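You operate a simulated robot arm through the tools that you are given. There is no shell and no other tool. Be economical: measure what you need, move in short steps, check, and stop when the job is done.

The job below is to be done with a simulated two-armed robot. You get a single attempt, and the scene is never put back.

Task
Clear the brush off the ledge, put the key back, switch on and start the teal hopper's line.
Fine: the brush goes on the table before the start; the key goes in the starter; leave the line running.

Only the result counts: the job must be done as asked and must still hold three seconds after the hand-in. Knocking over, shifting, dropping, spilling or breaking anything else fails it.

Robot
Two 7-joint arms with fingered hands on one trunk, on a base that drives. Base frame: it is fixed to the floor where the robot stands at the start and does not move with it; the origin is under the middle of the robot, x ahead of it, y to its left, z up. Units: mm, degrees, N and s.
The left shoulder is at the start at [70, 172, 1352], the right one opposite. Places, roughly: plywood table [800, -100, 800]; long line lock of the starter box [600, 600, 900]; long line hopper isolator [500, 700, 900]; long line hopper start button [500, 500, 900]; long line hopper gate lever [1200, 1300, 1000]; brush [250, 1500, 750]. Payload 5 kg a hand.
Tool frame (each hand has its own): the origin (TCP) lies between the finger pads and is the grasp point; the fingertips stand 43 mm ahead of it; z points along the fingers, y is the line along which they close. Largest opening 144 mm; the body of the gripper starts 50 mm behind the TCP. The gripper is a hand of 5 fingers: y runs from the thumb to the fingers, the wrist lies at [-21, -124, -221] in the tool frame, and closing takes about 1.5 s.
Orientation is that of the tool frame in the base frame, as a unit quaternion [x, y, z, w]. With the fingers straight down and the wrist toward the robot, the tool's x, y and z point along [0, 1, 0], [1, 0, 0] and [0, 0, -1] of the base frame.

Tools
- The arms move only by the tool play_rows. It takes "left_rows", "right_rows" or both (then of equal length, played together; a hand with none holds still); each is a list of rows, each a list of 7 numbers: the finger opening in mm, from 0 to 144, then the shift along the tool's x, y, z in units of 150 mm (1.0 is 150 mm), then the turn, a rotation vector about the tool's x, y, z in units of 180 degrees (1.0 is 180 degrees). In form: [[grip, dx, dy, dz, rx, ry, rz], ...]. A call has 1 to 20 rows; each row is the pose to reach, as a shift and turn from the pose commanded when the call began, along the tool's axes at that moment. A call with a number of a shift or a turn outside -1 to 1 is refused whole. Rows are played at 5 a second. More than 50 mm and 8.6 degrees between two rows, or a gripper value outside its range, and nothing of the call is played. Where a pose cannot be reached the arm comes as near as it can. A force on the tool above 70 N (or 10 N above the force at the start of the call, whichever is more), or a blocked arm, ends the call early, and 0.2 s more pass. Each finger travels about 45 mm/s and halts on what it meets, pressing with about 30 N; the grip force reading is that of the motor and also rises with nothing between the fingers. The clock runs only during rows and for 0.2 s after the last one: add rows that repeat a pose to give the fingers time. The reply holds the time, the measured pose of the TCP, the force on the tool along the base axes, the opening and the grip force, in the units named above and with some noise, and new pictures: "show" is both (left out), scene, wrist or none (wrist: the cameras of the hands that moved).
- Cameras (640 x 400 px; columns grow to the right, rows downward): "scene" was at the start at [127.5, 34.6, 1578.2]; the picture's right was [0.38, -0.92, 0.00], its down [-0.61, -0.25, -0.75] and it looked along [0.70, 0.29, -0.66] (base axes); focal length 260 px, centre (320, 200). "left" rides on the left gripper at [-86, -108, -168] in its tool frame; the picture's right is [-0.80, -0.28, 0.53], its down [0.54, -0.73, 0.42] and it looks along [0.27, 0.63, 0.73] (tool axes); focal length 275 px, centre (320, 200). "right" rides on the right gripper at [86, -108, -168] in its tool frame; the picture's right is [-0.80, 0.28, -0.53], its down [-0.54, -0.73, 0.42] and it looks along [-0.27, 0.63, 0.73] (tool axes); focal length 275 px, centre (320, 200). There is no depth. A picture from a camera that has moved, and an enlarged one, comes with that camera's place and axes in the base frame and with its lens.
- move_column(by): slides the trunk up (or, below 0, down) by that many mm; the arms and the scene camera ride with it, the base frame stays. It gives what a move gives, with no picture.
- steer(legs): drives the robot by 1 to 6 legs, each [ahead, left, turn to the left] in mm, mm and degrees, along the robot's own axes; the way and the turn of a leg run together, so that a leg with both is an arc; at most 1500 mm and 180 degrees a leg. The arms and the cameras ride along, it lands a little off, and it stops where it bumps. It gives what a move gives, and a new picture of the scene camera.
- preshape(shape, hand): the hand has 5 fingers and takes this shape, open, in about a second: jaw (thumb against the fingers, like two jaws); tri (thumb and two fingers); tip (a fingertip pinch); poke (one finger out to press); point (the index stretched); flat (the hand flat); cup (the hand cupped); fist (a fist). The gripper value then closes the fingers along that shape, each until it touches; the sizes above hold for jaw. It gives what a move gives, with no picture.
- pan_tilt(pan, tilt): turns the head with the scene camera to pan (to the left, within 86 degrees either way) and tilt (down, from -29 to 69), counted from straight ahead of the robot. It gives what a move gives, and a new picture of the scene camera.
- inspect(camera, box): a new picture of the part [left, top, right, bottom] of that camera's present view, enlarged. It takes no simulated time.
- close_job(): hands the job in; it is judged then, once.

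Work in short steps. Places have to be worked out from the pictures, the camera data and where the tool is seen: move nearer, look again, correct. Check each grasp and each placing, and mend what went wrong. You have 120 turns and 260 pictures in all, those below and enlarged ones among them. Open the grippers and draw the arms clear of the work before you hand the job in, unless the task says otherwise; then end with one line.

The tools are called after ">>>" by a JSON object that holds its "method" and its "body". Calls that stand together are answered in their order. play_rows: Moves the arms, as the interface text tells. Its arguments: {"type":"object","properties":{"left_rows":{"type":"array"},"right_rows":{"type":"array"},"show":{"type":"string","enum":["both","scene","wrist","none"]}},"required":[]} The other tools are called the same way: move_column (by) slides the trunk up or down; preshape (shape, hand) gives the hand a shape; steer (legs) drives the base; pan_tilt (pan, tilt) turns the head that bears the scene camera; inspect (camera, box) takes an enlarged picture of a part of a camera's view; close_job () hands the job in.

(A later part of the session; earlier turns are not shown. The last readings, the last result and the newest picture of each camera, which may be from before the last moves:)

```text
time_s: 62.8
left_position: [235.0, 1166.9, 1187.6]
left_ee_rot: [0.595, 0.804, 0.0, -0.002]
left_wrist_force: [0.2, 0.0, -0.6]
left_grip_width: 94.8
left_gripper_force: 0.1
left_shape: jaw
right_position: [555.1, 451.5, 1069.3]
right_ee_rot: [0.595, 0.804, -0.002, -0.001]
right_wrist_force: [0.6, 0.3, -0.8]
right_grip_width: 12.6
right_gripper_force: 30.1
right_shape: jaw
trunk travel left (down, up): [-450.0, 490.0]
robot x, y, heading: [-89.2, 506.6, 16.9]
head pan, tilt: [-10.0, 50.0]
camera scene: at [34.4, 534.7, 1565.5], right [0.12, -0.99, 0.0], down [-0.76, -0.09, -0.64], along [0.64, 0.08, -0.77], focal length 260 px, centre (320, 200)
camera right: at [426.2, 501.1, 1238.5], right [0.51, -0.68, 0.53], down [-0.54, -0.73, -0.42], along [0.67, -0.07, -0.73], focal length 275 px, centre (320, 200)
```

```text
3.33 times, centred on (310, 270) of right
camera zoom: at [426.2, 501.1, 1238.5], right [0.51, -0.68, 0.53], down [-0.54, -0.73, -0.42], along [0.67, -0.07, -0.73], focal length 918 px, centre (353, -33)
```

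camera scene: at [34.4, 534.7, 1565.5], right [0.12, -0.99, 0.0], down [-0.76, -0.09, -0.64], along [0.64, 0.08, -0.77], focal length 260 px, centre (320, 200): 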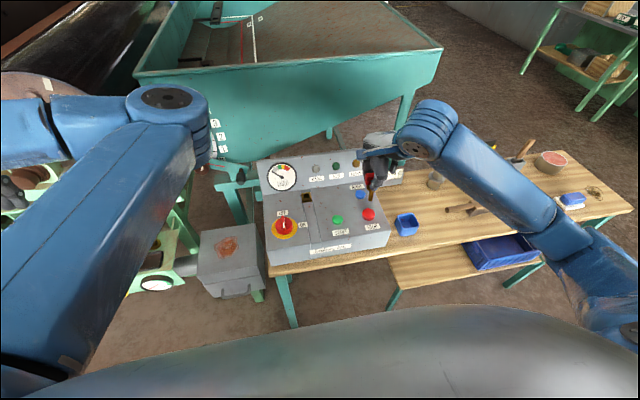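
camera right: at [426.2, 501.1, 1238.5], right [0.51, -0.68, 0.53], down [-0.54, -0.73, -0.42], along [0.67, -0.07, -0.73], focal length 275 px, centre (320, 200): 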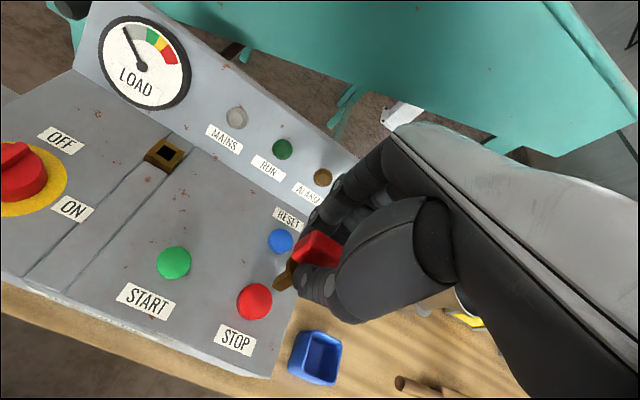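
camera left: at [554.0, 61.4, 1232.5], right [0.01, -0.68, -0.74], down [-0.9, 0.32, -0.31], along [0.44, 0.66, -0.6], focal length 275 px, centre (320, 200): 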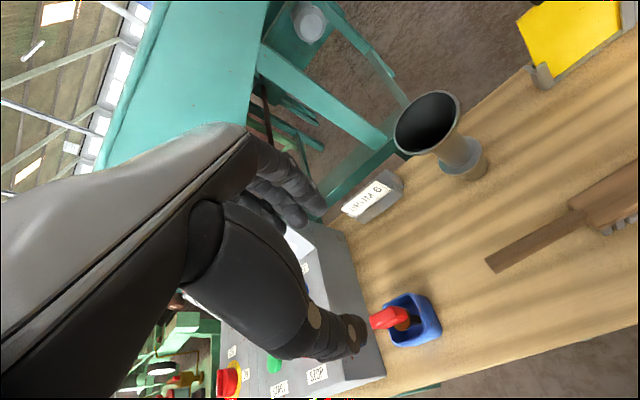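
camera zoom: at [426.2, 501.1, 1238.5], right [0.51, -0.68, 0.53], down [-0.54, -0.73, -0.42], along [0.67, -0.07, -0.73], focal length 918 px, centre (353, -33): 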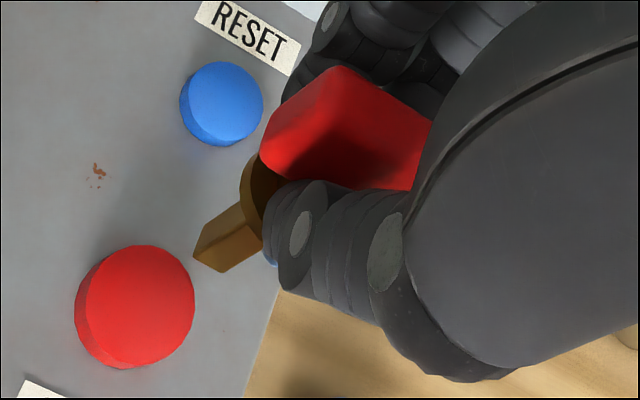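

The lock is a square brass socket with a vertical axis at about [590,649,911]. The key leans slightly in the hand; I turn the hand 48° about the vertical so the scene camera shows the lean from another side.

>>> {"method": "play_rows", "body": {"right_rows": [[3, 0, 0, -0.1, 0, 0, -0.044], [3, 0, 0, -0.2, 0, 0, -0.088], [3, 0, 0, -0.3, 0, 0, -0.132], [3, 0, 0, -0.4, 0, 0, -0.176], [3, 0, 0, -0.4, 0, 0, -0.22], [3, 0, 0, -0.4, 0, 0, -0.265], [3, 0, 0, -0.4, 0, 0, -0.265]], "show": "scene"}}

>>> {"method": "inspect", "body": {"camera": "scene", "box": [350, 140, 410, 200]}}

```text
time_s: 64.4
left_position: [234.9, 1167.2, 1186.2]
left_ee_rot: [0.594, 0.804, 0.001, -0.001]
left_wrist_force: [-0.3, -0.9, 0.5]
left_grip_width: 94.9
left_gripper_force: 0.0
left_shape: jaw
right_position: [555.6, 453.7, 1129.9]
right_ee_rot: [0.218, 0.976, -0.002, -0.002]
right_wrist_force: [1.0, 0.3, -0.4]
right_grip_width: 12.7
right_gripper_force: 30.2
right_shape: jaw
trunk travel left (down, up): [-450.0, 490.0]
robot x, y, heading: [-88.6, 506.6, 17.1]
head pan, tilt: [-10.0, 50.0]
camera scene: at [34.2, 535.9, 1565.4], right [0.12, -0.99, 0.0], down [-0.76, -0.09, -0.64], along [0.64, 0.08, -0.77], focal length 260 px, centre (320, 200)
```

scene: 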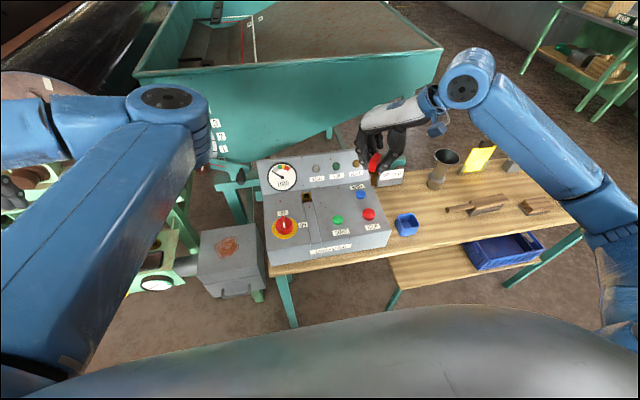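

```text
6.67 times, centred on (380, 170) of scene
camera zoom: at [34.2, 535.9, 1565.4], right [0.12, -0.99, 0.0], down [-0.76, -0.09, -0.64], along [0.64, 0.08, -0.77], focal length 1735 px, centre (-80, 400)
```

zoom: 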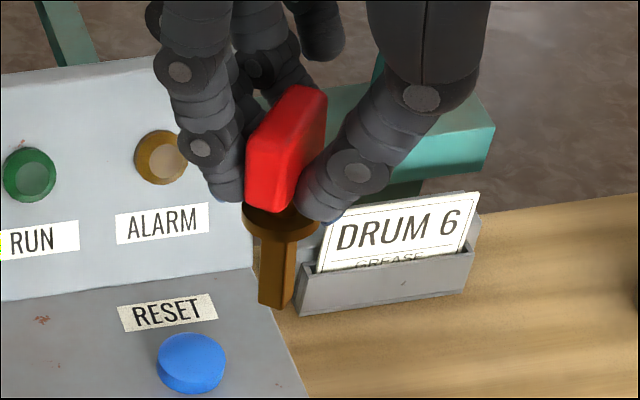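

The lean works out to about 6° toward the thumb and 2° sideways. I zoom more to find the yaw of the square shaft.

>>> {"method": "inspect", "body": {"camera": "scene", "box": [382, 168, 402, 190]}}

>>> {"method": "inspect", "body": {"camera": "right", "box": [260, 220, 360, 310]}}

```text
16.00 times, centred on (392, 179) of scene
camera zoom: at [34.2, 535.9, 1565.4], right [0.12, -0.99, 0.0], down [-0.76, -0.09, -0.64], along [0.64, 0.08, -0.77], focal length 4165 px, centre (-832, 536)
```

zoom: 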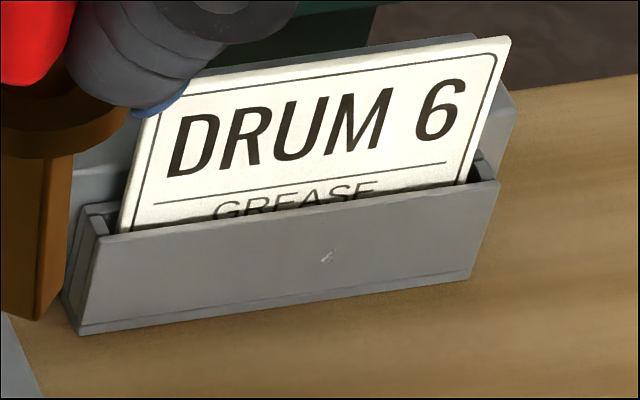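

```text
4.44 times, centred on (310, 265) of right
camera zoom: at [432.3, 392.1, 1297.2], right [0.84, -0.08, 0.53], down [0.18, -0.89, -0.42], along [0.51, 0.45, -0.73], focal length 1224 px, centre (364, -89)
```

zoom: 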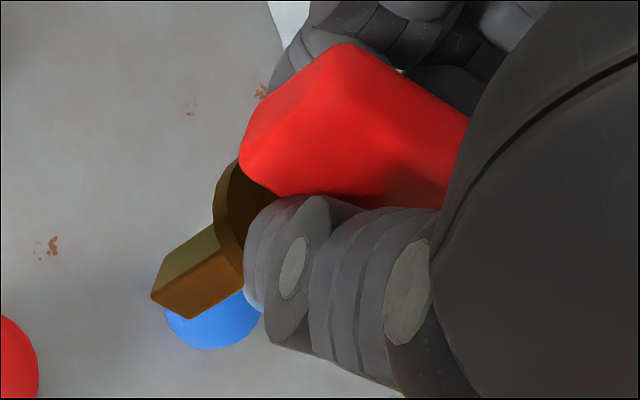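

That box was off; I zoom at the right spot.

>>> {"method": "inspect", "body": {"camera": "scene", "box": [364, 168, 384, 190]}}

```text
16.00 times, centred on (374, 179) of scene
camera zoom: at [34.2, 535.9, 1565.4], right [0.12, -0.99, 0.0], down [-0.76, -0.09, -0.64], along [0.64, 0.08, -0.77], focal length 4165 px, centre (-544, 536)
```

zoom: 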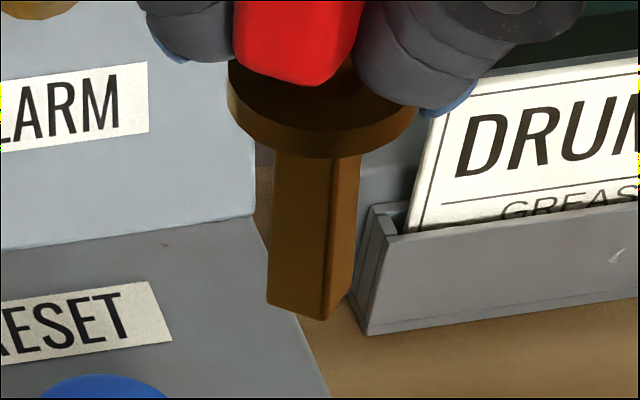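

The shaft is about 10.8 mm square, its axis 7° off the tool's y, and its tip is about (-6,-2,112) in the tool frame. I turn to the matching yaw while moving toward the lock, staying high.

>>> {"method": "play_rows", "body": {"right_rows": [[3, 0.06, 0.17, 0, 0, 0, 0.0375], [3, 0.13, 0.34, 0, 0, 0, 0.075], [3, 0.2, 0.5, 0, 0, 0, 0.1125], [3, 0.27, 0.67, 0, 0, 0, 0.15], [3, 0.34, 0.84, 0, 0, 0, 0.1875], [3, 0.4, 1, 0, 0, 0, 0.225], [3, 0.4, 1, 0, 0, 0, 0.225]], "show": "none"}}

>>> {"method": "play_rows", "body": {"right_rows": [[3, 0, 0, 0, -0.018, 0.006, 0], [3, 0, 0, 0, -0.0366, 0.0122, 0], [3, 0, 0, 0, -0.0366, 0.0122, 0]], "show": "both"}}

```text
time_s: 66.0
left_position: [234.8, 1165.3, 1187.9]
left_ee_rot: [0.594, 0.805, 0.001, -0.001]
left_wrist_force: [0.5, -1.0, 0.1]
left_grip_width: 94.9
left_gripper_force: 0.1
left_shape: jaw
right_position: [569.6, 616.4, 1126.3]
right_ee_rot: [0.544, 0.839, -0.002, -0.001]
right_wrist_force: [-0.3, -0.4, -1.2]
right_grip_width: 12.7
right_gripper_force: 30.4
right_shape: jaw
trunk travel left (down, up): [-450.0, 490.0]
robot x, y, heading: [-90.9, 508.2, 16.9]
head pan, tilt: [-10.0, 50.0]
```

```text
time_s: 66.8
left_position: [233.8, 1168.1, 1186.5]
left_ee_rot: [0.594, 0.805, 0.0, -0.001]
left_wrist_force: [0.3, 0.0, 0.0]
left_grip_width: 94.8
left_gripper_force: 0.2
left_shape: jaw
right_position: [569.7, 616.3, 1127.3]
right_ee_rot: [0.543, 0.838, 0.056, 0.014]
right_wrist_force: [-0.7, -0.6, -1.5]
right_grip_width: 12.6
right_gripper_force: 30.6
right_shape: jaw
trunk travel left (down, up): [-450.0, 490.0]
robot x, y, heading: [-87.0, 509.4, 17.1]
head pan, tilt: [-10.0, 50.0]
camera scene: at [34.7, 536.6, 1565.4], right [0.12, -0.99, 0.0], down [-0.76, -0.09, -0.64], along [0.64, 0.08, -0.77], focal length 260 px, centre (320, 200)
camera right: at [420.2, 636.6, 1286.0], right [0.54, -0.65, 0.53], down [-0.4, -0.75, -0.52], along [0.74, 0.07, -0.67], focal length 275 px, centre (320, 200)
```

scene: 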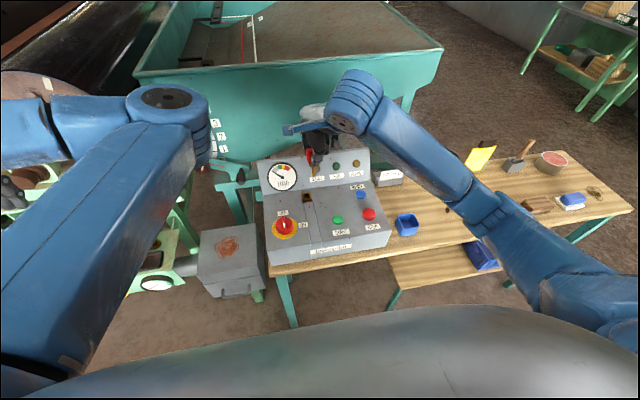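
right: 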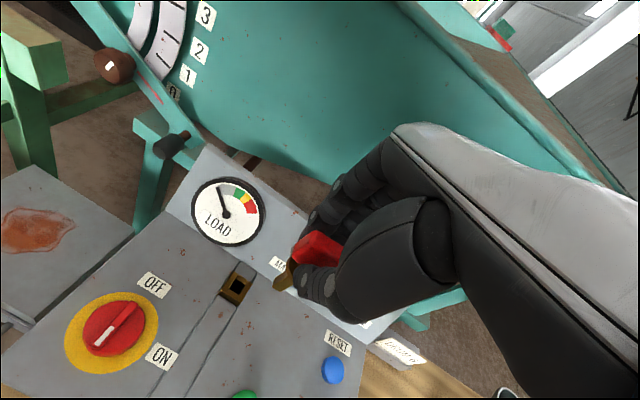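

I check that the key is vertical and where it is relative to the lock.

>>> {"method": "inspect", "body": {"camera": "scene", "box": [295, 145, 330, 180]}}

>>> {"method": "inspect", "body": {"camera": "scene", "box": [290, 170, 330, 210]}}

>>> {"method": "inspect", "body": {"camera": "right", "box": [210, 230, 330, 310]}}

```text
11.43 times, centred on (312, 162) of scene
camera zoom: at [34.7, 536.6, 1565.4], right [0.12, -0.99, 0.0], down [-0.76, -0.09, -0.64], along [0.64, 0.08, -0.77], focal length 2975 px, centre (406, 629)
```

zoom: 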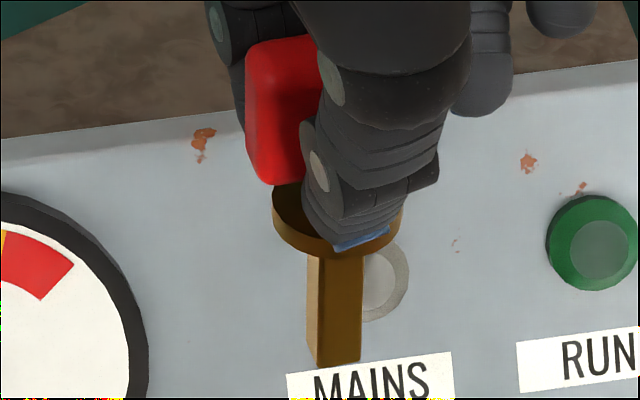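

```text
10.00 times, centred on (310, 190) of scene
camera zoom: at [34.7, 536.6, 1565.4], right [0.12, -0.99, 0.0], down [-0.76, -0.09, -0.64], along [0.64, 0.08, -0.77], focal length 2603 px, centre (420, 300)
```

zoom: 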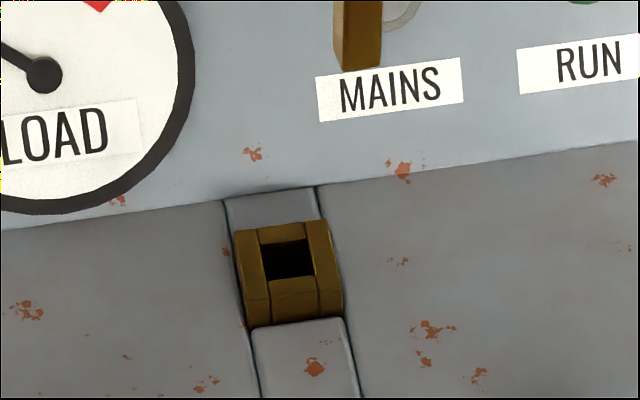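

```text
5.00 times, centred on (270, 270) of right
camera zoom: at [420.2, 636.6, 1286.0], right [0.54, -0.65, 0.53], down [-0.4, -0.75, -0.52], along [0.74, 0.07, -0.67], focal length 1376 px, centre (570, -150)
```

zoom: 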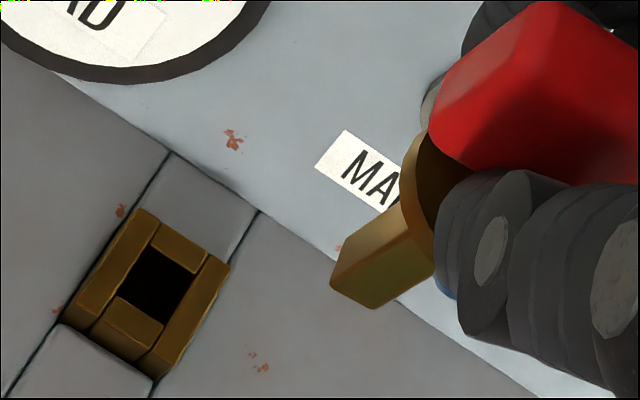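

The key is vertical within about 2° and its tip is near [580,620,1015]. I trim the yaw and lean and move to a hover above the lock, with the tip about 45 mm above it.

>>> {"method": "play_rows", "body": {"right_rows": [[3, 0.08, 0.04, 0, -0.002, -0.005, 0.014], [3, 0.162, 0.085, 0.1, -0.004, -0.0095, 0.028], [3, 0.162, 0.085, 0.27, -0.004, -0.0095, 0.028], [3, 0.162, 0.085, 0.42, -0.004, -0.0095, 0.028], [3, 0.162, 0.085, 0.42, -0.004, -0.0095, 0.028]], "show": "none"}}

>>> {"method": "inspect", "body": {"camera": "scene", "box": [290, 165, 330, 205]}}

>>> {"method": "inspect", "body": {"camera": "right", "box": [220, 230, 320, 310]}}

```text
time_s: 68.0
left_position: [234.0, 1168.7, 1187.6]
left_ee_rot: [0.593, 0.805, 0.001, -0.002]
left_wrist_force: [-0.2, -0.3, 0.5]
left_grip_width: 95.0
left_gripper_force: 0.1
left_shape: jaw
right_position: [574.0, 647.6, 1065.6]
right_ee_rot: [0.579, 0.813, 0.055, 0.027]
right_wrist_force: [0.1, 0.1, 0.0]
right_grip_width: 12.6
right_gripper_force: 30.0
right_shape: jaw
trunk travel left (down, up): [-450.0, 490.0]
robot x, y, heading: [-91.6, 509.1, 16.7]
head pan, tilt: [-10.0, 50.0]
```

```text
10.00 times, centred on (310, 185) of scene
camera zoom: at [34.4, 536.3, 1565.4], right [0.12, -0.99, 0.0], down [-0.76, -0.09, -0.64], along [0.64, 0.08, -0.77], focal length 2603 px, centre (420, 350)
```

zoom: 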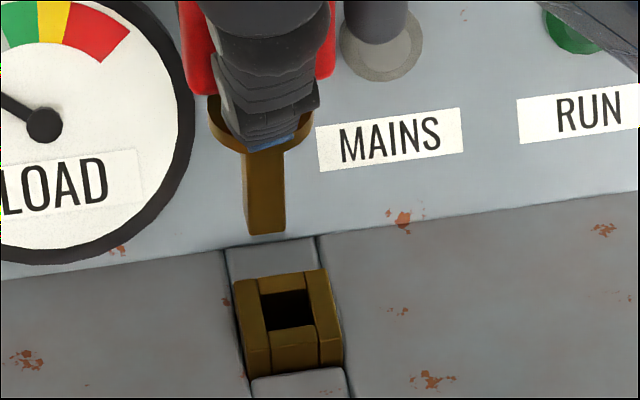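

```text
5.00 times, centred on (270, 270) of right
camera zoom: at [425.2, 685.1, 1222.6], right [0.47, -0.69, 0.55], down [-0.46, -0.72, -0.52], along [0.75, -0.01, -0.66], focal length 1376 px, centre (570, -150)
```

zoom: 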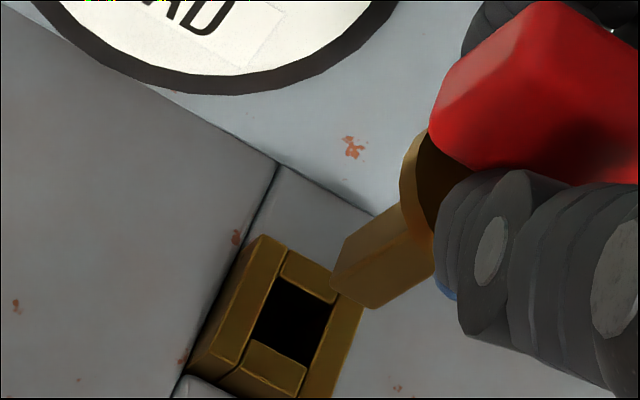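

The tip is close: about 6 mm ahead and 5 mm to the right are still needed. I trim the lean and lower 30 mm more.

>>> {"method": "play_rows", "body": {"right_rows": [[3, -0.013, 0.015, 0.05, 0, -0.0095, 0], [3, -0.013, 0.015, 0.13, 0, -0.0095, 0], [3, -0.013, 0.015, 0.2, 0, -0.0095, 0], [3, -0.013, 0.015, 0.2, 0, -0.0095, 0]], "show": "none"}}

>>> {"method": "inspect", "body": {"camera": "scene", "box": [290, 170, 320, 200]}}

>>> {"method": "inspect", "body": {"camera": "right", "box": [230, 250, 310, 310]}}

```text
time_s: 69.0
left_position: [234.1, 1168.7, 1186.3]
left_ee_rot: [0.594, 0.805, 0.001, -0.002]
left_wrist_force: [-0.6, 0.1, 1.1]
left_grip_width: 95.1
left_gripper_force: 0.0
left_shape: jaw
right_position: [581.2, 648.7, 1037.0]
right_ee_rot: [0.58, 0.812, 0.045, 0.04]
right_wrist_force: [-0.3, 0.2, -1.6]
right_grip_width: 12.7
right_gripper_force: 29.9
right_shape: jaw
trunk travel left (down, up): [-450.0, 490.0]
robot x, y, heading: [-86.1, 508.5, 17.4]
head pan, tilt: [-10.0, 50.0]
```

```text
13.33 times, centred on (305, 185) of scene
camera zoom: at [34.5, 536.3, 1565.4], right [0.12, -0.99, 0.0], down [-0.76, -0.09, -0.64], along [0.64, 0.08, -0.77], focal length 3471 px, centre (520, 400)
```

zoom: 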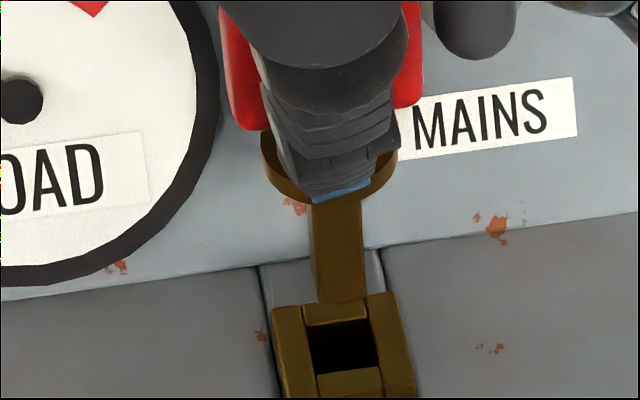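

```text
6.67 times, centred on (270, 280) of right
camera zoom: at [431.2, 688.8, 1191.3], right [0.46, -0.68, 0.57], down [-0.46, -0.74, -0.5], along [0.76, -0.03, -0.65], focal length 1835 px, centre (653, -333)
```

zoom: 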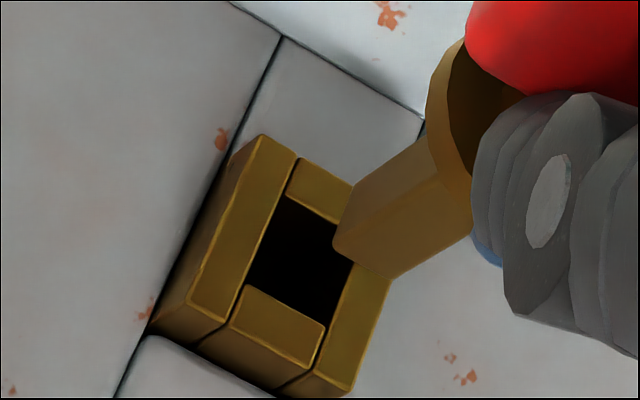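

The lateral alignment, yaw and verticality are now good. The tip is at z ≈ 936 and needs about 3 mm ahead. I correct this, lower 20 mm and check.

>>> {"method": "play_rows", "body": {"right_rows": [[3, 0, 0.019, 0.002, 0, 0, 0], [3, 0.001, 0.011, 0.067, 0, 0, 0], [3, 0.001, 0.003, 0.134, 0, 0, 0], [3, 0.001, 0.003, 0.134, 0, 0, 0]], "show": "none"}}

>>> {"method": "inspect", "body": {"camera": "scene", "box": [290, 170, 320, 200]}}

>>> {"method": "inspect", "body": {"camera": "right", "box": [230, 250, 310, 310]}}

```text
time_s: 70.0
left_position: [235.0, 1168.7, 1185.7]
left_ee_rot: [0.594, 0.804, 0.001, -0.001]
left_wrist_force: [-0.5, 0.1, 0.0]
left_grip_width: 95.1
left_gripper_force: 0.0
left_shape: jaw
right_position: [584.6, 648.8, 1017.1]
right_ee_rot: [0.581, 0.812, 0.046, 0.04]
right_wrist_force: [0.1, 0.3, -0.1]
right_grip_width: 12.7
right_gripper_force: 29.8
right_shape: jaw
trunk travel left (down, up): [-450.0, 490.0]
robot x, y, heading: [-88.5, 509.5, 17.0]
head pan, tilt: [-10.0, 50.0]
```

```text
13.33 times, centred on (305, 185) of scene
camera zoom: at [34.4, 536.1, 1565.4], right [0.12, -0.99, 0.0], down [-0.76, -0.09, -0.64], along [0.64, 0.08, -0.77], focal length 3471 px, centre (520, 400)
```

zoom: 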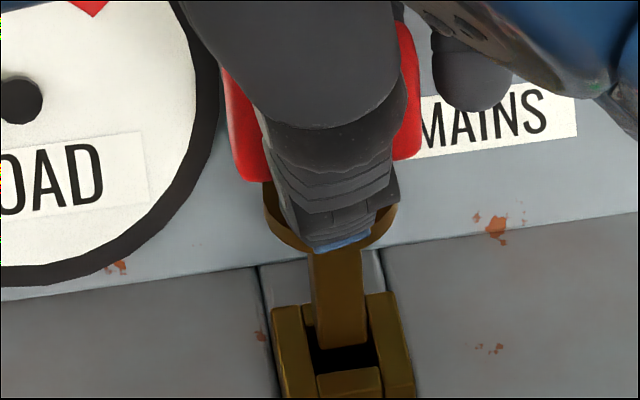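

```text
6.67 times, centred on (270, 280) of right
camera zoom: at [434.4, 689.9, 1171.0], right [0.46, -0.68, 0.57], down [-0.46, -0.74, -0.5], along [0.76, -0.03, -0.65], focal length 1835 px, centre (653, -333)
```

zoom: 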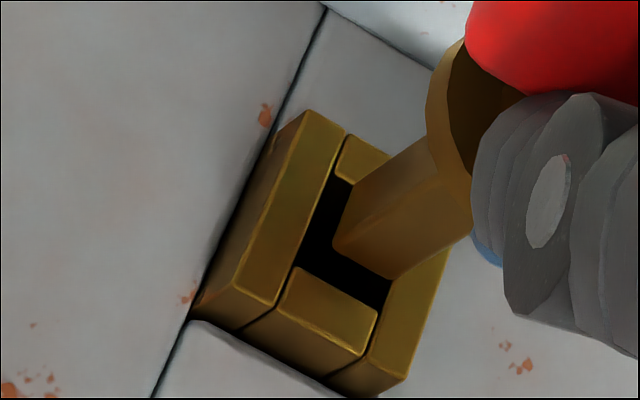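

The shaft sits right over the hole. I lower 25 mm in fine steps.

>>> {"method": "play_rows", "body": {"right_rows": [[3, 0.0004, -0.004, 0.033, 0, 0, 0], [3, 0.0008, -0.008, 0.066, 0, 0, 0], [3, 0.0012, -0.012, 0.099, 0, 0, 0], [3, 0.0017, -0.016, 0.132, 0, 0, 0], [3, 0.0021, -0.02, 0.165, 0, 0, 0], [3, 0.0021, -0.02, 0.165, 0, 0, 0]], "show": "none"}}

>>> {"method": "inspect", "body": {"camera": "scene", "box": [290, 170, 320, 200]}}

>>> {"method": "inspect", "body": {"camera": "right", "box": [230, 250, 310, 310]}}

```text
time_s: 71.4
left_position: [235.0, 1168.1, 1187.1]
left_ee_rot: [0.594, 0.804, 0.001, -0.002]
left_wrist_force: [-0.2, 0.2, -0.4]
left_grip_width: 94.9
left_gripper_force: 0.1
left_shape: jaw
right_position: [584.4, 650.0, 991.1]
right_ee_rot: [0.58, 0.812, 0.046, 0.039]
right_wrist_force: [0.1, -0.4, -0.4]
right_grip_width: 12.7
right_gripper_force: 30.2
right_shape: jaw
trunk travel left (down, up): [-450.0, 490.0]
robot x, y, heading: [-88.7, 508.2, 17.0]
head pan, tilt: [-10.0, 50.0]
```

```text
13.33 times, centred on (305, 185) of scene
camera zoom: at [34.4, 535.9, 1565.4], right [0.12, -0.99, 0.0], down [-0.76, -0.09, -0.64], along [0.64, 0.08, -0.77], focal length 3471 px, centre (520, 400)
```

zoom: 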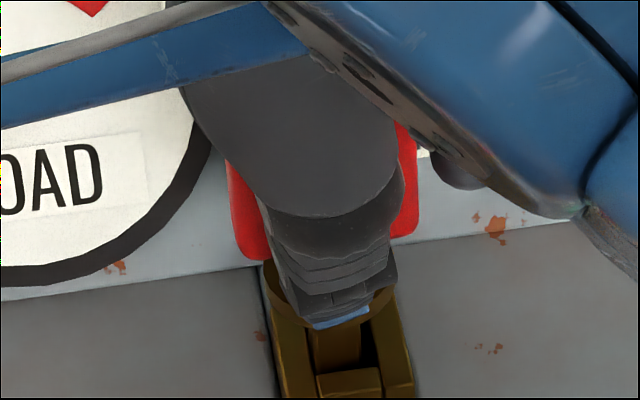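

```text
6.67 times, centred on (270, 280) of right
camera zoom: at [433.8, 690.8, 1145.0], right [0.46, -0.68, 0.57], down [-0.46, -0.74, -0.5], along [0.76, -0.03, -0.65], focal length 1835 px, centre (653, -333)
```

zoom: 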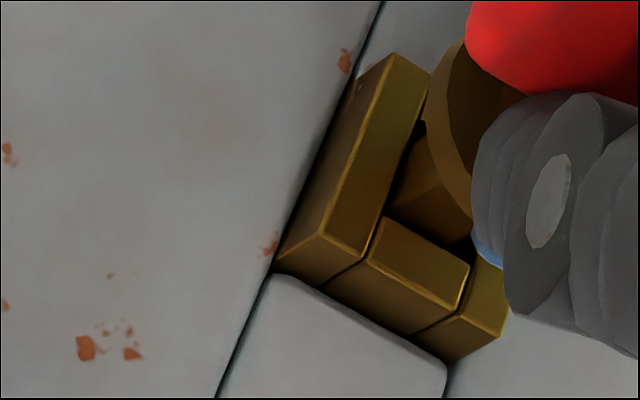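

The shaft is inside the socket with no force. I continue down in 3 mm steps until the flange seats.

>>> {"method": "play_rows", "body": {"right_rows": [[3, 0.0003, -0.0025, 0.02, 0, 0, 0], [3, 0.0005, -0.005, 0.04, 0, 0, 0], [3, 0.0008, -0.0075, 0.06, 0, 0, 0], [3, 0.001, -0.01, 0.08, 0, 0, 0], [3, 0.001, -0.01, 0.08, 0, 0, 0]], "show": "none"}}

>>> {"method": "inspect", "body": {"camera": "right", "box": [230, 250, 310, 310]}}

```text
time_s: 72.6
left_position: [234.8, 1168.1, 1185.6]
left_ee_rot: [0.594, 0.805, 0.001, -0.001]
left_wrist_force: [-0.4, -0.7, 0.3]
left_grip_width: 94.8
left_gripper_force: 0.1
left_shape: jaw
right_position: [582.2, 648.5, 980.4]
right_ee_rot: [0.58, 0.812, 0.046, 0.039]
right_wrist_force: [1.3, 0.5, -1.2]
right_grip_width: 12.7
right_gripper_force: 30.5
right_shape: jaw
trunk travel left (down, up): [-450.0, 490.0]
robot x, y, heading: [-91.4, 510.9, 16.8]
head pan, tilt: [-10.0, 50.0]
```

```text
6.67 times, centred on (270, 280) of right
camera zoom: at [433.1, 690.7, 1133.9], right [0.46, -0.68, 0.57], down [-0.46, -0.74, -0.5], along [0.76, -0.03, -0.65], focal length 1835 px, centre (653, -333)
```

zoom: 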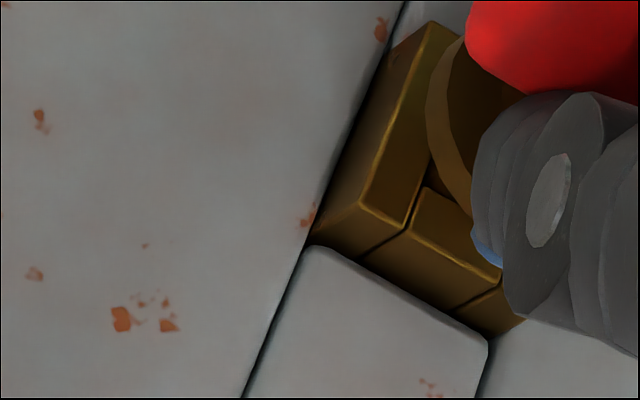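

There is still a small gap under the flange. I continue another 12 mm, watching the force.

>>> {"method": "play_rows", "body": {"right_rows": [[3, 0.0003, -0.0025, 0.02, 0, 0, 0], [3, 0.0005, -0.005, 0.04, 0, 0, 0], [3, 0.0008, -0.0075, 0.06, 0, 0, 0], [3, 0.001, -0.01, 0.08, 0, 0, 0], [3, 0.001, -0.01, 0.08, 0, 0, 0]], "show": "none"}}

>>> {"method": "inspect", "body": {"camera": "right", "box": [230, 230, 330, 310]}}

>>> {"method": "inspect", "body": {"camera": "scene", "box": [285, 160, 335, 210]}}

```text
time_s: 73.8
left_position: [234.2, 1167.6, 1187.0]
left_ee_rot: [0.594, 0.804, 0.001, -0.002]
left_wrist_force: [0.0, 0.2, -0.2]
left_grip_width: 94.8
left_gripper_force: 0.1
left_shape: jaw
right_position: [583.0, 650.1, 967.9]
right_ee_rot: [0.581, 0.812, 0.046, 0.04]
right_wrist_force: [1.0, 0.7, -0.4]
right_grip_width: 12.5
right_gripper_force: 29.7
right_shape: jaw
trunk travel left (down, up): [-450.0, 490.0]
robot x, y, heading: [-92.0, 510.2, 17.1]
head pan, tilt: [-10.0, 50.0]
```

```text
5.00 times, centred on (280, 270) of right
camera zoom: at [433.1, 690.7, 1122.0], right [0.46, -0.68, 0.57], down [-0.46, -0.74, -0.5], along [0.76, -0.03, -0.65], focal length 1376 px, centre (520, -150)
```

zoom: 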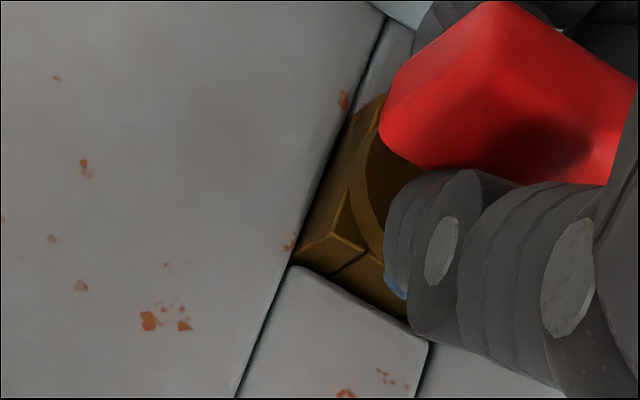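

```text
8.00 times, centred on (310, 185) of scene
camera zoom: at [34.5, 536.0, 1565.4], right [0.12, -0.99, 0.0], down [-0.76, -0.09, -0.64], along [0.64, 0.08, -0.77], focal length 2082 px, centre (400, 320)
```

zoom: 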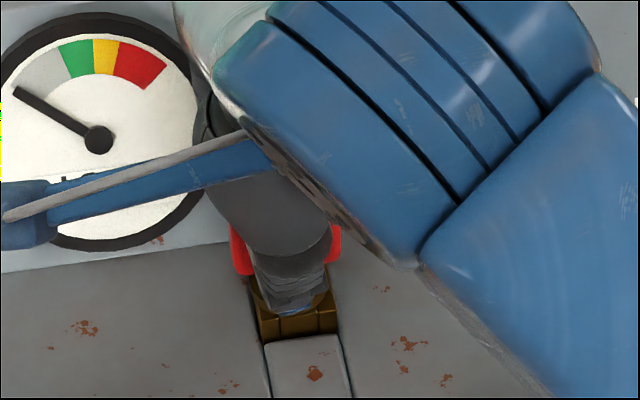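

It is almost seated with no force. I go down a further 6 mm in small steps.

>>> {"method": "play_rows", "body": {"right_rows": [[3, 0, -0.0013, 0.01, 0, 0, 0], [3, 0.0003, -0.0025, 0.02, 0, 0, 0], [3, 0.0004, -0.0037, 0.03, 0, 0, 0], [3, 0.0005, -0.005, 0.04, 0, 0, 0], [3, 0.0005, -0.005, 0.04, 0, 0, 0]], "show": "none"}}

>>> {"method": "inspect", "body": {"camera": "right", "box": [230, 230, 330, 310]}}

```text
time_s: 75.0
left_position: [232.6, 1168.7, 1188.0]
left_ee_rot: [0.594, 0.805, 0.001, -0.002]
left_wrist_force: [0.4, 0.7, 0.2]
left_grip_width: 95.2
left_gripper_force: 0.0
left_shape: jaw
right_position: [583.3, 647.9, 964.1]
right_ee_rot: [0.58, 0.812, 0.047, 0.04]
right_wrist_force: [0.9, -0.1, 16.6]
right_grip_width: 13.1
right_gripper_force: 29.9
right_shape: jaw
trunk travel left (down, up): [-450.0, 490.0]
robot x, y, heading: [-89.3, 511.2, 17.0]
head pan, tilt: [-10.0, 50.0]
```

```text
5.00 times, centred on (280, 270) of right
camera zoom: at [432.6, 689.3, 1117.6], right [0.46, -0.68, 0.57], down [-0.45, -0.73, -0.5], along [0.76, -0.03, -0.65], focal length 1376 px, centre (520, -150)
```

zoom: 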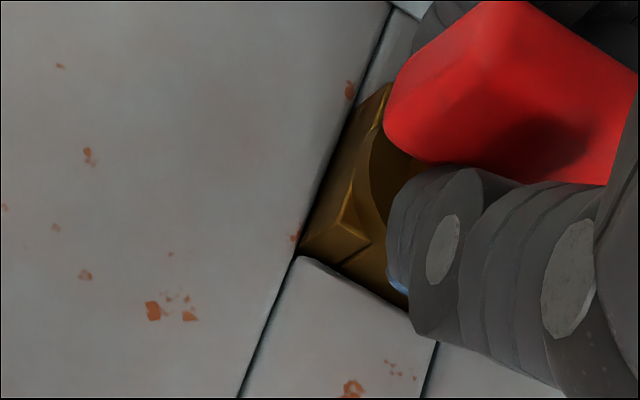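

Contact is felt (17 N up), so the flange is seated. I relieve the pressure, open moderately and look.

>>> {"method": "play_rows", "body": {"right_rows": [[5, 0, 0, -0.012, 0, 0, 0], [15, 0, 0, -0.012, 0, 0, 0], [25, 0, 0, -0.012, 0, 0, 0], [35, 0, 0, -0.012, 0, 0, 0], [45, 0, 0, -0.012, 0, 0, 0], [45, 0, 0, -0.012, 0, 0, 0]], "show": "wrist"}}

>>> {"method": "inspect", "body": {"camera": "right", "box": [230, 210, 350, 310]}}

```text
time_s: 76.4
left_position: [234.2, 1167.0, 1186.7]
left_ee_rot: [0.594, 0.804, 0.001, -0.001]
left_wrist_force: [0.0, 0.8, 0.4]
left_grip_width: 94.9
left_gripper_force: 0.0
left_shape: jaw
right_position: [582.9, 649.5, 963.2]
right_ee_rot: [0.58, 0.812, 0.045, 0.04]
right_wrist_force: [-0.3, 0.1, -0.1]
right_grip_width: 44.4
right_gripper_force: 0.1
right_shape: jaw
trunk travel left (down, up): [-450.0, 490.0]
robot x, y, heading: [-87.8, 505.5, 17.0]
head pan, tilt: [-10.0, 50.0]
camera right: at [432.9, 689.8, 1117.3], right [0.46, -0.68, 0.57], down [-0.46, -0.74, -0.5], along [0.76, -0.03, -0.65], focal length 275 px, centre (320, 200)
```

right: 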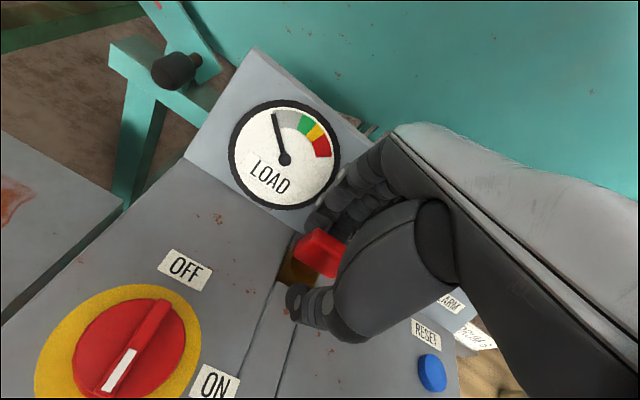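

```text
4.00 times, centred on (290, 260) of right
camera zoom: at [432.9, 689.8, 1117.3], right [0.46, -0.68, 0.57], down [-0.46, -0.74, -0.5], along [0.76, -0.03, -0.65], focal length 1101 px, centre (440, -40)
```

zoom: 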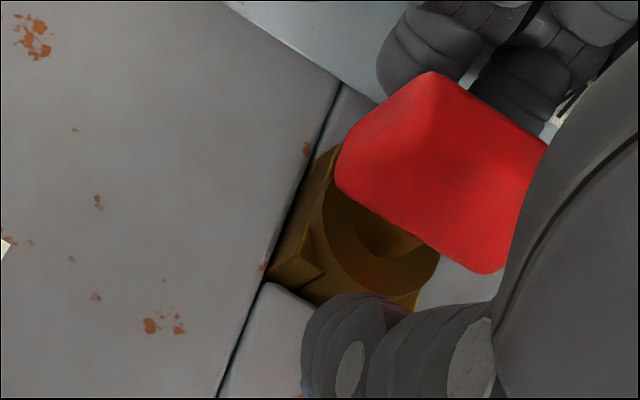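

The key stands in the socket. I withdraw straight up 100 mm.

>>> {"method": "play_rows", "body": {"right_rows": [[45, -0.001, 0.012, -0.1, 0, 0, 0], [45, -0.003, 0.024, -0.2, 0, 0, 0], [50, -0.005, 0.048, -0.4, 0, 0, 0], [50, -0.0085, 0.08, -0.66, 0, 0, 0], [50, -0.0085, 0.08, -0.66, 0, 0, 0]], "show": "both"}}

>>> {"method": "inspect", "body": {"camera": "right", "box": [160, 220, 320, 340]}}

```text
time_s: 77.6
left_position: [235.2, 1168.0, 1187.3]
left_ee_rot: [0.594, 0.804, 0.001, -0.002]
left_wrist_force: [0.5, 0.6, 0.4]
left_grip_width: 95.0
left_gripper_force: 0.1
left_shape: jaw
right_position: [581.4, 650.2, 1062.7]
right_ee_rot: [0.58, 0.812, 0.046, 0.039]
right_wrist_force: [-0.4, -0.2, -0.6]
right_grip_width: 49.7
right_gripper_force: 0.0
right_shape: jaw
trunk travel left (down, up): [-450.0, 490.0]
robot x, y, heading: [-91.4, 507.3, 17.0]
head pan, tilt: [-10.0, 50.0]
camera scene: at [34.6, 535.3, 1565.4], right [0.12, -0.99, 0.0], down [-0.76, -0.09, -0.64], along [0.64, 0.08, -0.77], focal length 260 px, centre (320, 200)
camera right: at [433.3, 690.7, 1216.3], right [0.46, -0.68, 0.57], down [-0.46, -0.74, -0.5], along [0.76, -0.03, -0.65], focal length 275 px, centre (320, 200)
```

scene: 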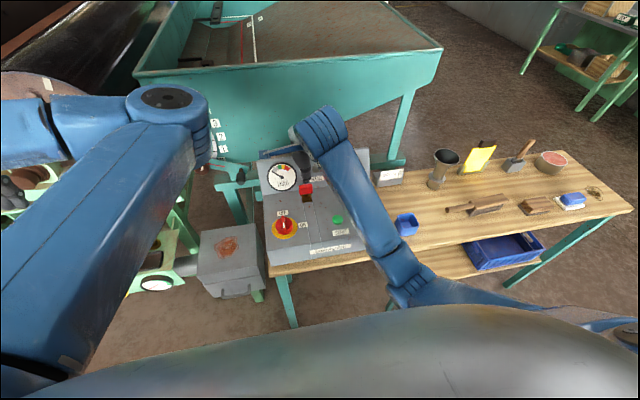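
right: 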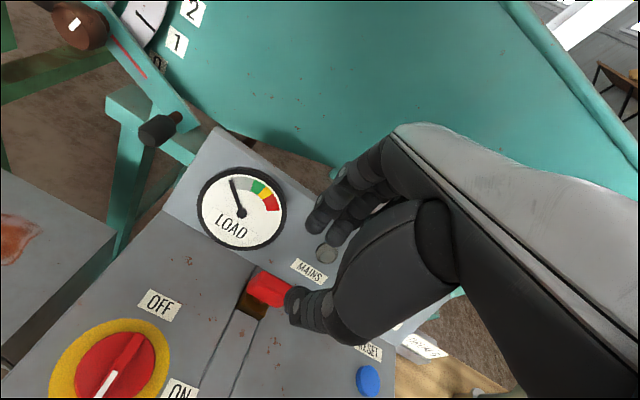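

```text
3.33 times, centred on (240, 280) of right
camera zoom: at [433.3, 690.7, 1216.3], right [0.46, -0.68, 0.57], down [-0.46, -0.74, -0.5], along [0.76, -0.03, -0.65], focal length 918 px, centre (587, -67)
```

zoom: 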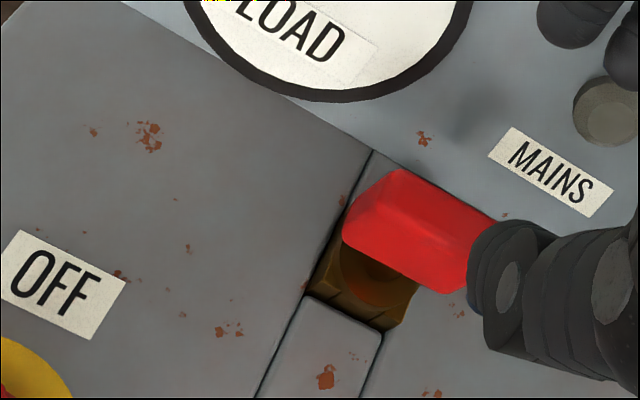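

The key is seated in the lock. Next is the isolator; I zoom on it from both cameras.

>>> {"method": "inspect", "body": {"camera": "scene", "box": [262, 200, 312, 245]}}

>>> {"method": "inspect", "body": {"camera": "right", "box": [40, 280, 220, 400]}}

```text
8.89 times, centred on (287, 222) of scene
camera zoom: at [34.6, 535.3, 1565.4], right [0.12, -0.99, 0.0], down [-0.76, -0.09, -0.64], along [0.64, 0.08, -0.77], focal length 2314 px, centre (613, 0)
```

zoom: 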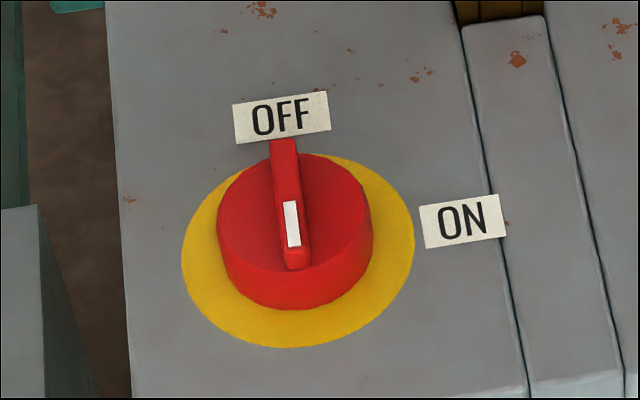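

```text
3.33 times, centred on (130, 340) of right
camera zoom: at [433.3, 690.7, 1216.3], right [0.46, -0.68, 0.57], down [-0.46, -0.74, -0.5], along [0.76, -0.03, -0.65], focal length 918 px, centre (953, -267)
```

zoom: 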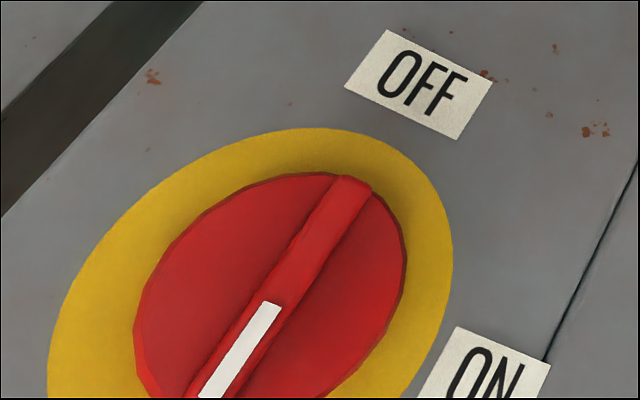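

The panel proves to be nearly horizontal (z ≈ 892), and the isolator axis is vertical at about [469,700]. The blade runs front to back, with its top at z ≈ 921. I level the hand and draw back, then yaw 88° anticlockwise so the fingers can straddle the blade.

>>> {"method": "play_rows", "body": {"right_rows": [[50, 0, -0.1, -0.1, 0.019, 0.002, 0], [50, 0, -0.3, -0.2, 0.038, 0.004, 0], [50, 0, -0.5, -0.3, 0.038, 0.004, 0], [50, 0, -0.6, -0.4, 0.038, 0.004, 0]], "show": "none"}}

>>> {"method": "play_rows", "body": {"right_rows": [[50, 0, 0, 0, 0, 0, -0.044], [50, 0, 0, 0, 0, 0, -0.088], [50, 0, 0, 0, 0, 0, -0.132], [50, 0, 0, 0, 0, 0, -0.176], [50, 0, 0, 0, 0, 0, -0.22], [50, 0, 0, 0, 0, 0, -0.264], [50, 0, 0, 0, 0, 0, -0.308], [50, 0, 0, 0, 0, 0, -0.352], [50, 0, 0, 0, 0, 0, -0.396], [50, 0, 0, 0, 0, 0, -0.44], [50, 0, 0, 0, 0, 0, -0.489], [50, 0, 0, 0, 0, 0, -0.489]], "show": "both"}}

```text
time_s: 78.6
left_position: [237.2, 1167.0, 1186.1]
left_ee_rot: [0.595, 0.804, 0.0, -0.002]
left_wrist_force: [0.4, -1.5, -0.9]
left_grip_width: 94.8
left_gripper_force: 0.0
left_shape: jaw
right_position: [546.5, 526.8, 1096.8]
right_ee_rot: [0.613, 0.782, -0.049, 0.096]
right_wrist_force: [0.5, -0.4, -0.6]
right_grip_width: 49.6
right_gripper_force: 0.1
right_shape: jaw
right hand out of reach, approached as far as the arm can: row 4
trunk travel left (down, up): [-450.0, 490.0]
robot x, y, heading: [-88.1, 510.3, 17.2]
head pan, tilt: [-10.0, 50.0]
stopped in row 4 (right hand): the arm was blocked; the commanded pose is now the measured one
```

```text
refused: row 11 steps farther than a row can; nothing moved
```

The right arm was blocked and drifted right; I look at the situation before doing anything more.

>>> {"method": "pan_tilt", "body": {"pan": -5, "tilt": 48}}

>>> {"method": "inspect", "body": {"camera": "right", "box": [0, 0, 640, 400]}}

```text
time_s: 79.3
left_position: [234.6, 1169.2, 1186.2]
left_ee_rot: [0.594, 0.804, 0.002, -0.001]
left_wrist_force: [-0.4, -0.5, -0.3]
left_grip_width: 95.0
left_gripper_force: 0.1
left_shape: jaw
right_position: [543.7, 528.1, 1095.5]
right_ee_rot: [0.613, 0.783, -0.049, 0.097]
right_wrist_force: [0.2, -0.5, -1.3]
right_grip_width: 49.7
right_gripper_force: 0.0
right_shape: jaw
trunk travel left (down, up): [-450.0, 490.0]
robot x, y, heading: [-88.6, 507.6, 17.2]
head pan, tilt: [-5.0, 48.0]
camera scene: at [34.9, 543.0, 1568.1], right [0.21, -0.98, 0.0], down [-0.73, -0.15, -0.67], along [0.65, 0.14, -0.74], focal length 260 px, centre (320, 200)
```

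scene: 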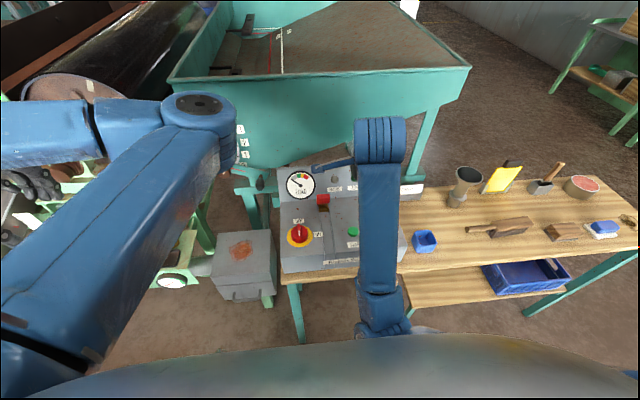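

```text
1.00 times, centred on (320, 200) of right
camera zoom: at [404.0, 616.4, 1238.2], right [0.41, -0.58, 0.7], down [-0.54, -0.78, -0.33], along [0.74, -0.24, -0.63], focal length 275 px, centre (320, 200)
```

zoom: 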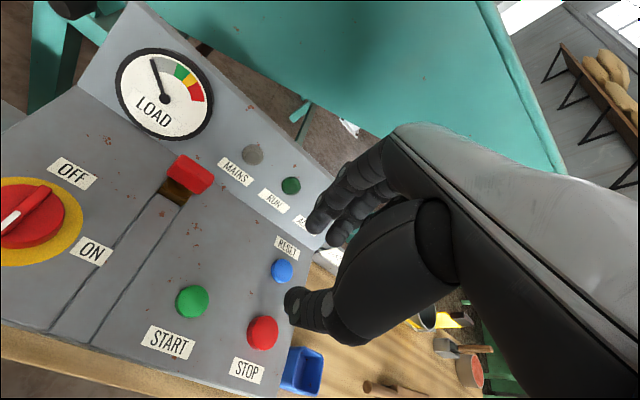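

The right elbow is too close to the body because the hand was too far to the left. I retrace: move the hand 100 mm right and level it.

>>> {"method": "play_rows", "body": {"right_rows": [[50, -0.16, 0.008, 0.035, 0, 0, 0], [50, -0.32, 0.016, 0.07, 0.003, 0.017, 0], [50, -0.48, 0.025, 0.105, 0.006, 0.034, 0], [50, -0.65, 0.033, 0.143, 0.01, 0.05, 0], [50, -0.65, 0.033, 0.143, 0.0134, 0.0675, 0], [50, -0.65, 0.033, 0.143, 0.0134, 0.0675, 0]], "show": "scene"}}

```text
time_s: 80.6
left_position: [233.8, 1167.9, 1186.3]
left_ee_rot: [0.595, 0.804, 0.001, -0.002]
left_wrist_force: [0.6, 0.5, -0.7]
left_grip_width: 94.9
left_gripper_force: 0.0
left_shape: jaw
right_position: [588.9, 365.7, 1103.9]
right_ee_rot: [0.64, 0.766, -0.039, 0.055]
right_wrist_force: [0.7, 0.3, 0.3]
right_grip_width: 49.7
right_gripper_force: 0.2
right_shape: jaw
trunk travel left (down, up): [-450.0, 490.0]
robot x, y, heading: [-89.3, 509.2, 17.1]
head pan, tilt: [-5.0, 48.0]
stopped in row 6 (right hand): the arm was blocked; the commanded pose is now the measured one
camera scene: at [34.6, 543.2, 1568.1], right [0.21, -0.98, 0.0], down [-0.73, -0.15, -0.67], along [0.65, 0.14, -0.74], focal length 260 px, centre (320, 200)
```

scene: 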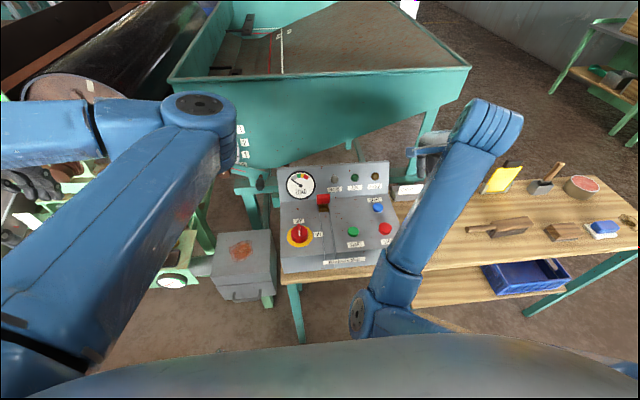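

The hand is still partly folded. I extend ahead and right to straighten the arm, keeping well above the table things.

>>> {"method": "play_rows", "body": {"right_rows": [[50, -0.2, 0.1, 0.02, 0, 0, 0], [50, -0.4, 0.2, 0.05, 0, 0, 0], [50, -0.6, 0.3, 0.1, 0, 0, 0], [50, -0.8, 0.4, 0.15, 0, 0, 0], [50, -1, 0.5, 0.2, 0, 0, 0], [50, -1, 0.5, 0.2, 0, 0, 0]], "show": "scene"}}

```text
time_s: 82.0
left_position: [233.2, 1168.8, 1185.8]
left_ee_rot: [0.594, 0.804, 0.001, -0.001]
left_wrist_force: [0.4, 0.2, 0.3]
left_grip_width: 95.2
left_gripper_force: 0.0
left_shape: jaw
right_position: [688.8, 232.6, 1092.0]
right_ee_rot: [0.64, 0.766, -0.038, 0.054]
right_wrist_force: [0.1, 1.1, -0.4]
right_grip_width: 49.9
right_gripper_force: 0.0
right_shape: jaw
trunk travel left (down, up): [-450.0, 490.0]
robot x, y, heading: [-91.2, 508.5, 16.8]
head pan, tilt: [-5.0, 48.0]
camera scene: at [34.3, 543.8, 1568.2], right [0.21, -0.98, 0.0], down [-0.73, -0.15, -0.67], along [0.65, 0.14, -0.74], focal length 260 px, centre (320, 200)
```

scene: 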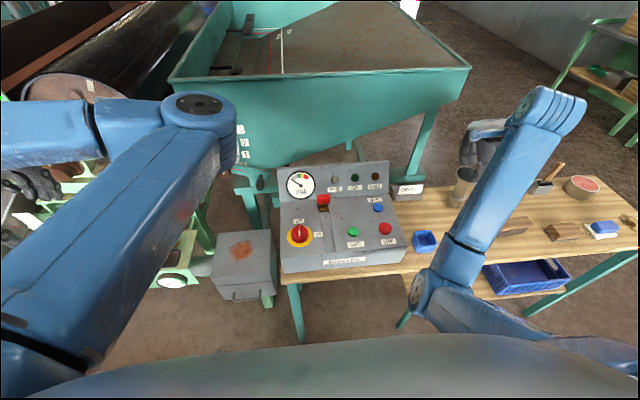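

The arm is opening out. I level the hand and move further right to bring the elbow outward.

>>> {"method": "play_rows", "body": {"right_rows": [[50, -0.2, 0, 0, 0.001, 0.01, 0], [50, -0.4, 0, -0.1, 0.002, 0.02, 0], [50, -0.6, 0, -0.2, 0.003, 0.03, 0], [50, -0.8, 0, -0.3, 0.0035, 0.0417, 0], [50, -1, 0, -0.4, 0.0035, 0.0417, 0], [50, -1, 0, -0.4, 0.0035, 0.0417, 0]], "show": "scene"}}

```text
time_s: 83.4
left_position: [234.8, 1168.2, 1186.0]
left_ee_rot: [0.594, 0.804, 0.001, -0.002]
left_wrist_force: [-0.7, 0.2, -1.2]
left_grip_width: 95.0
left_gripper_force: 0.1
left_shape: jaw
right_position: [714.5, 93.4, 1173.3]
right_ee_rot: [0.641, 0.768, 0.0, -0.001]
right_wrist_force: [0.0, 0.4, 0.2]
right_grip_width: 49.8
right_gripper_force: 0.1
right_shape: jaw
trunk travel left (down, up): [-450.0, 490.0]
robot x, y, heading: [-90.7, 510.9, 17.1]
head pan, tilt: [-5.0, 48.0]
camera scene: at [35.1, 543.3, 1568.1], right [0.21, -0.98, 0.0], down [-0.73, -0.15, -0.67], along [0.65, 0.14, -0.74], focal length 260 px, centre (320, 200)
```

scene: 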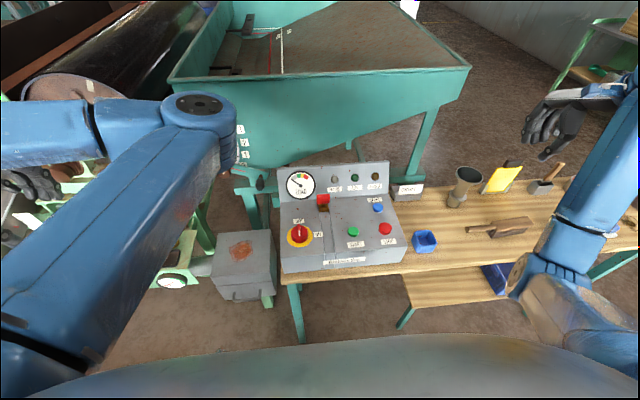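

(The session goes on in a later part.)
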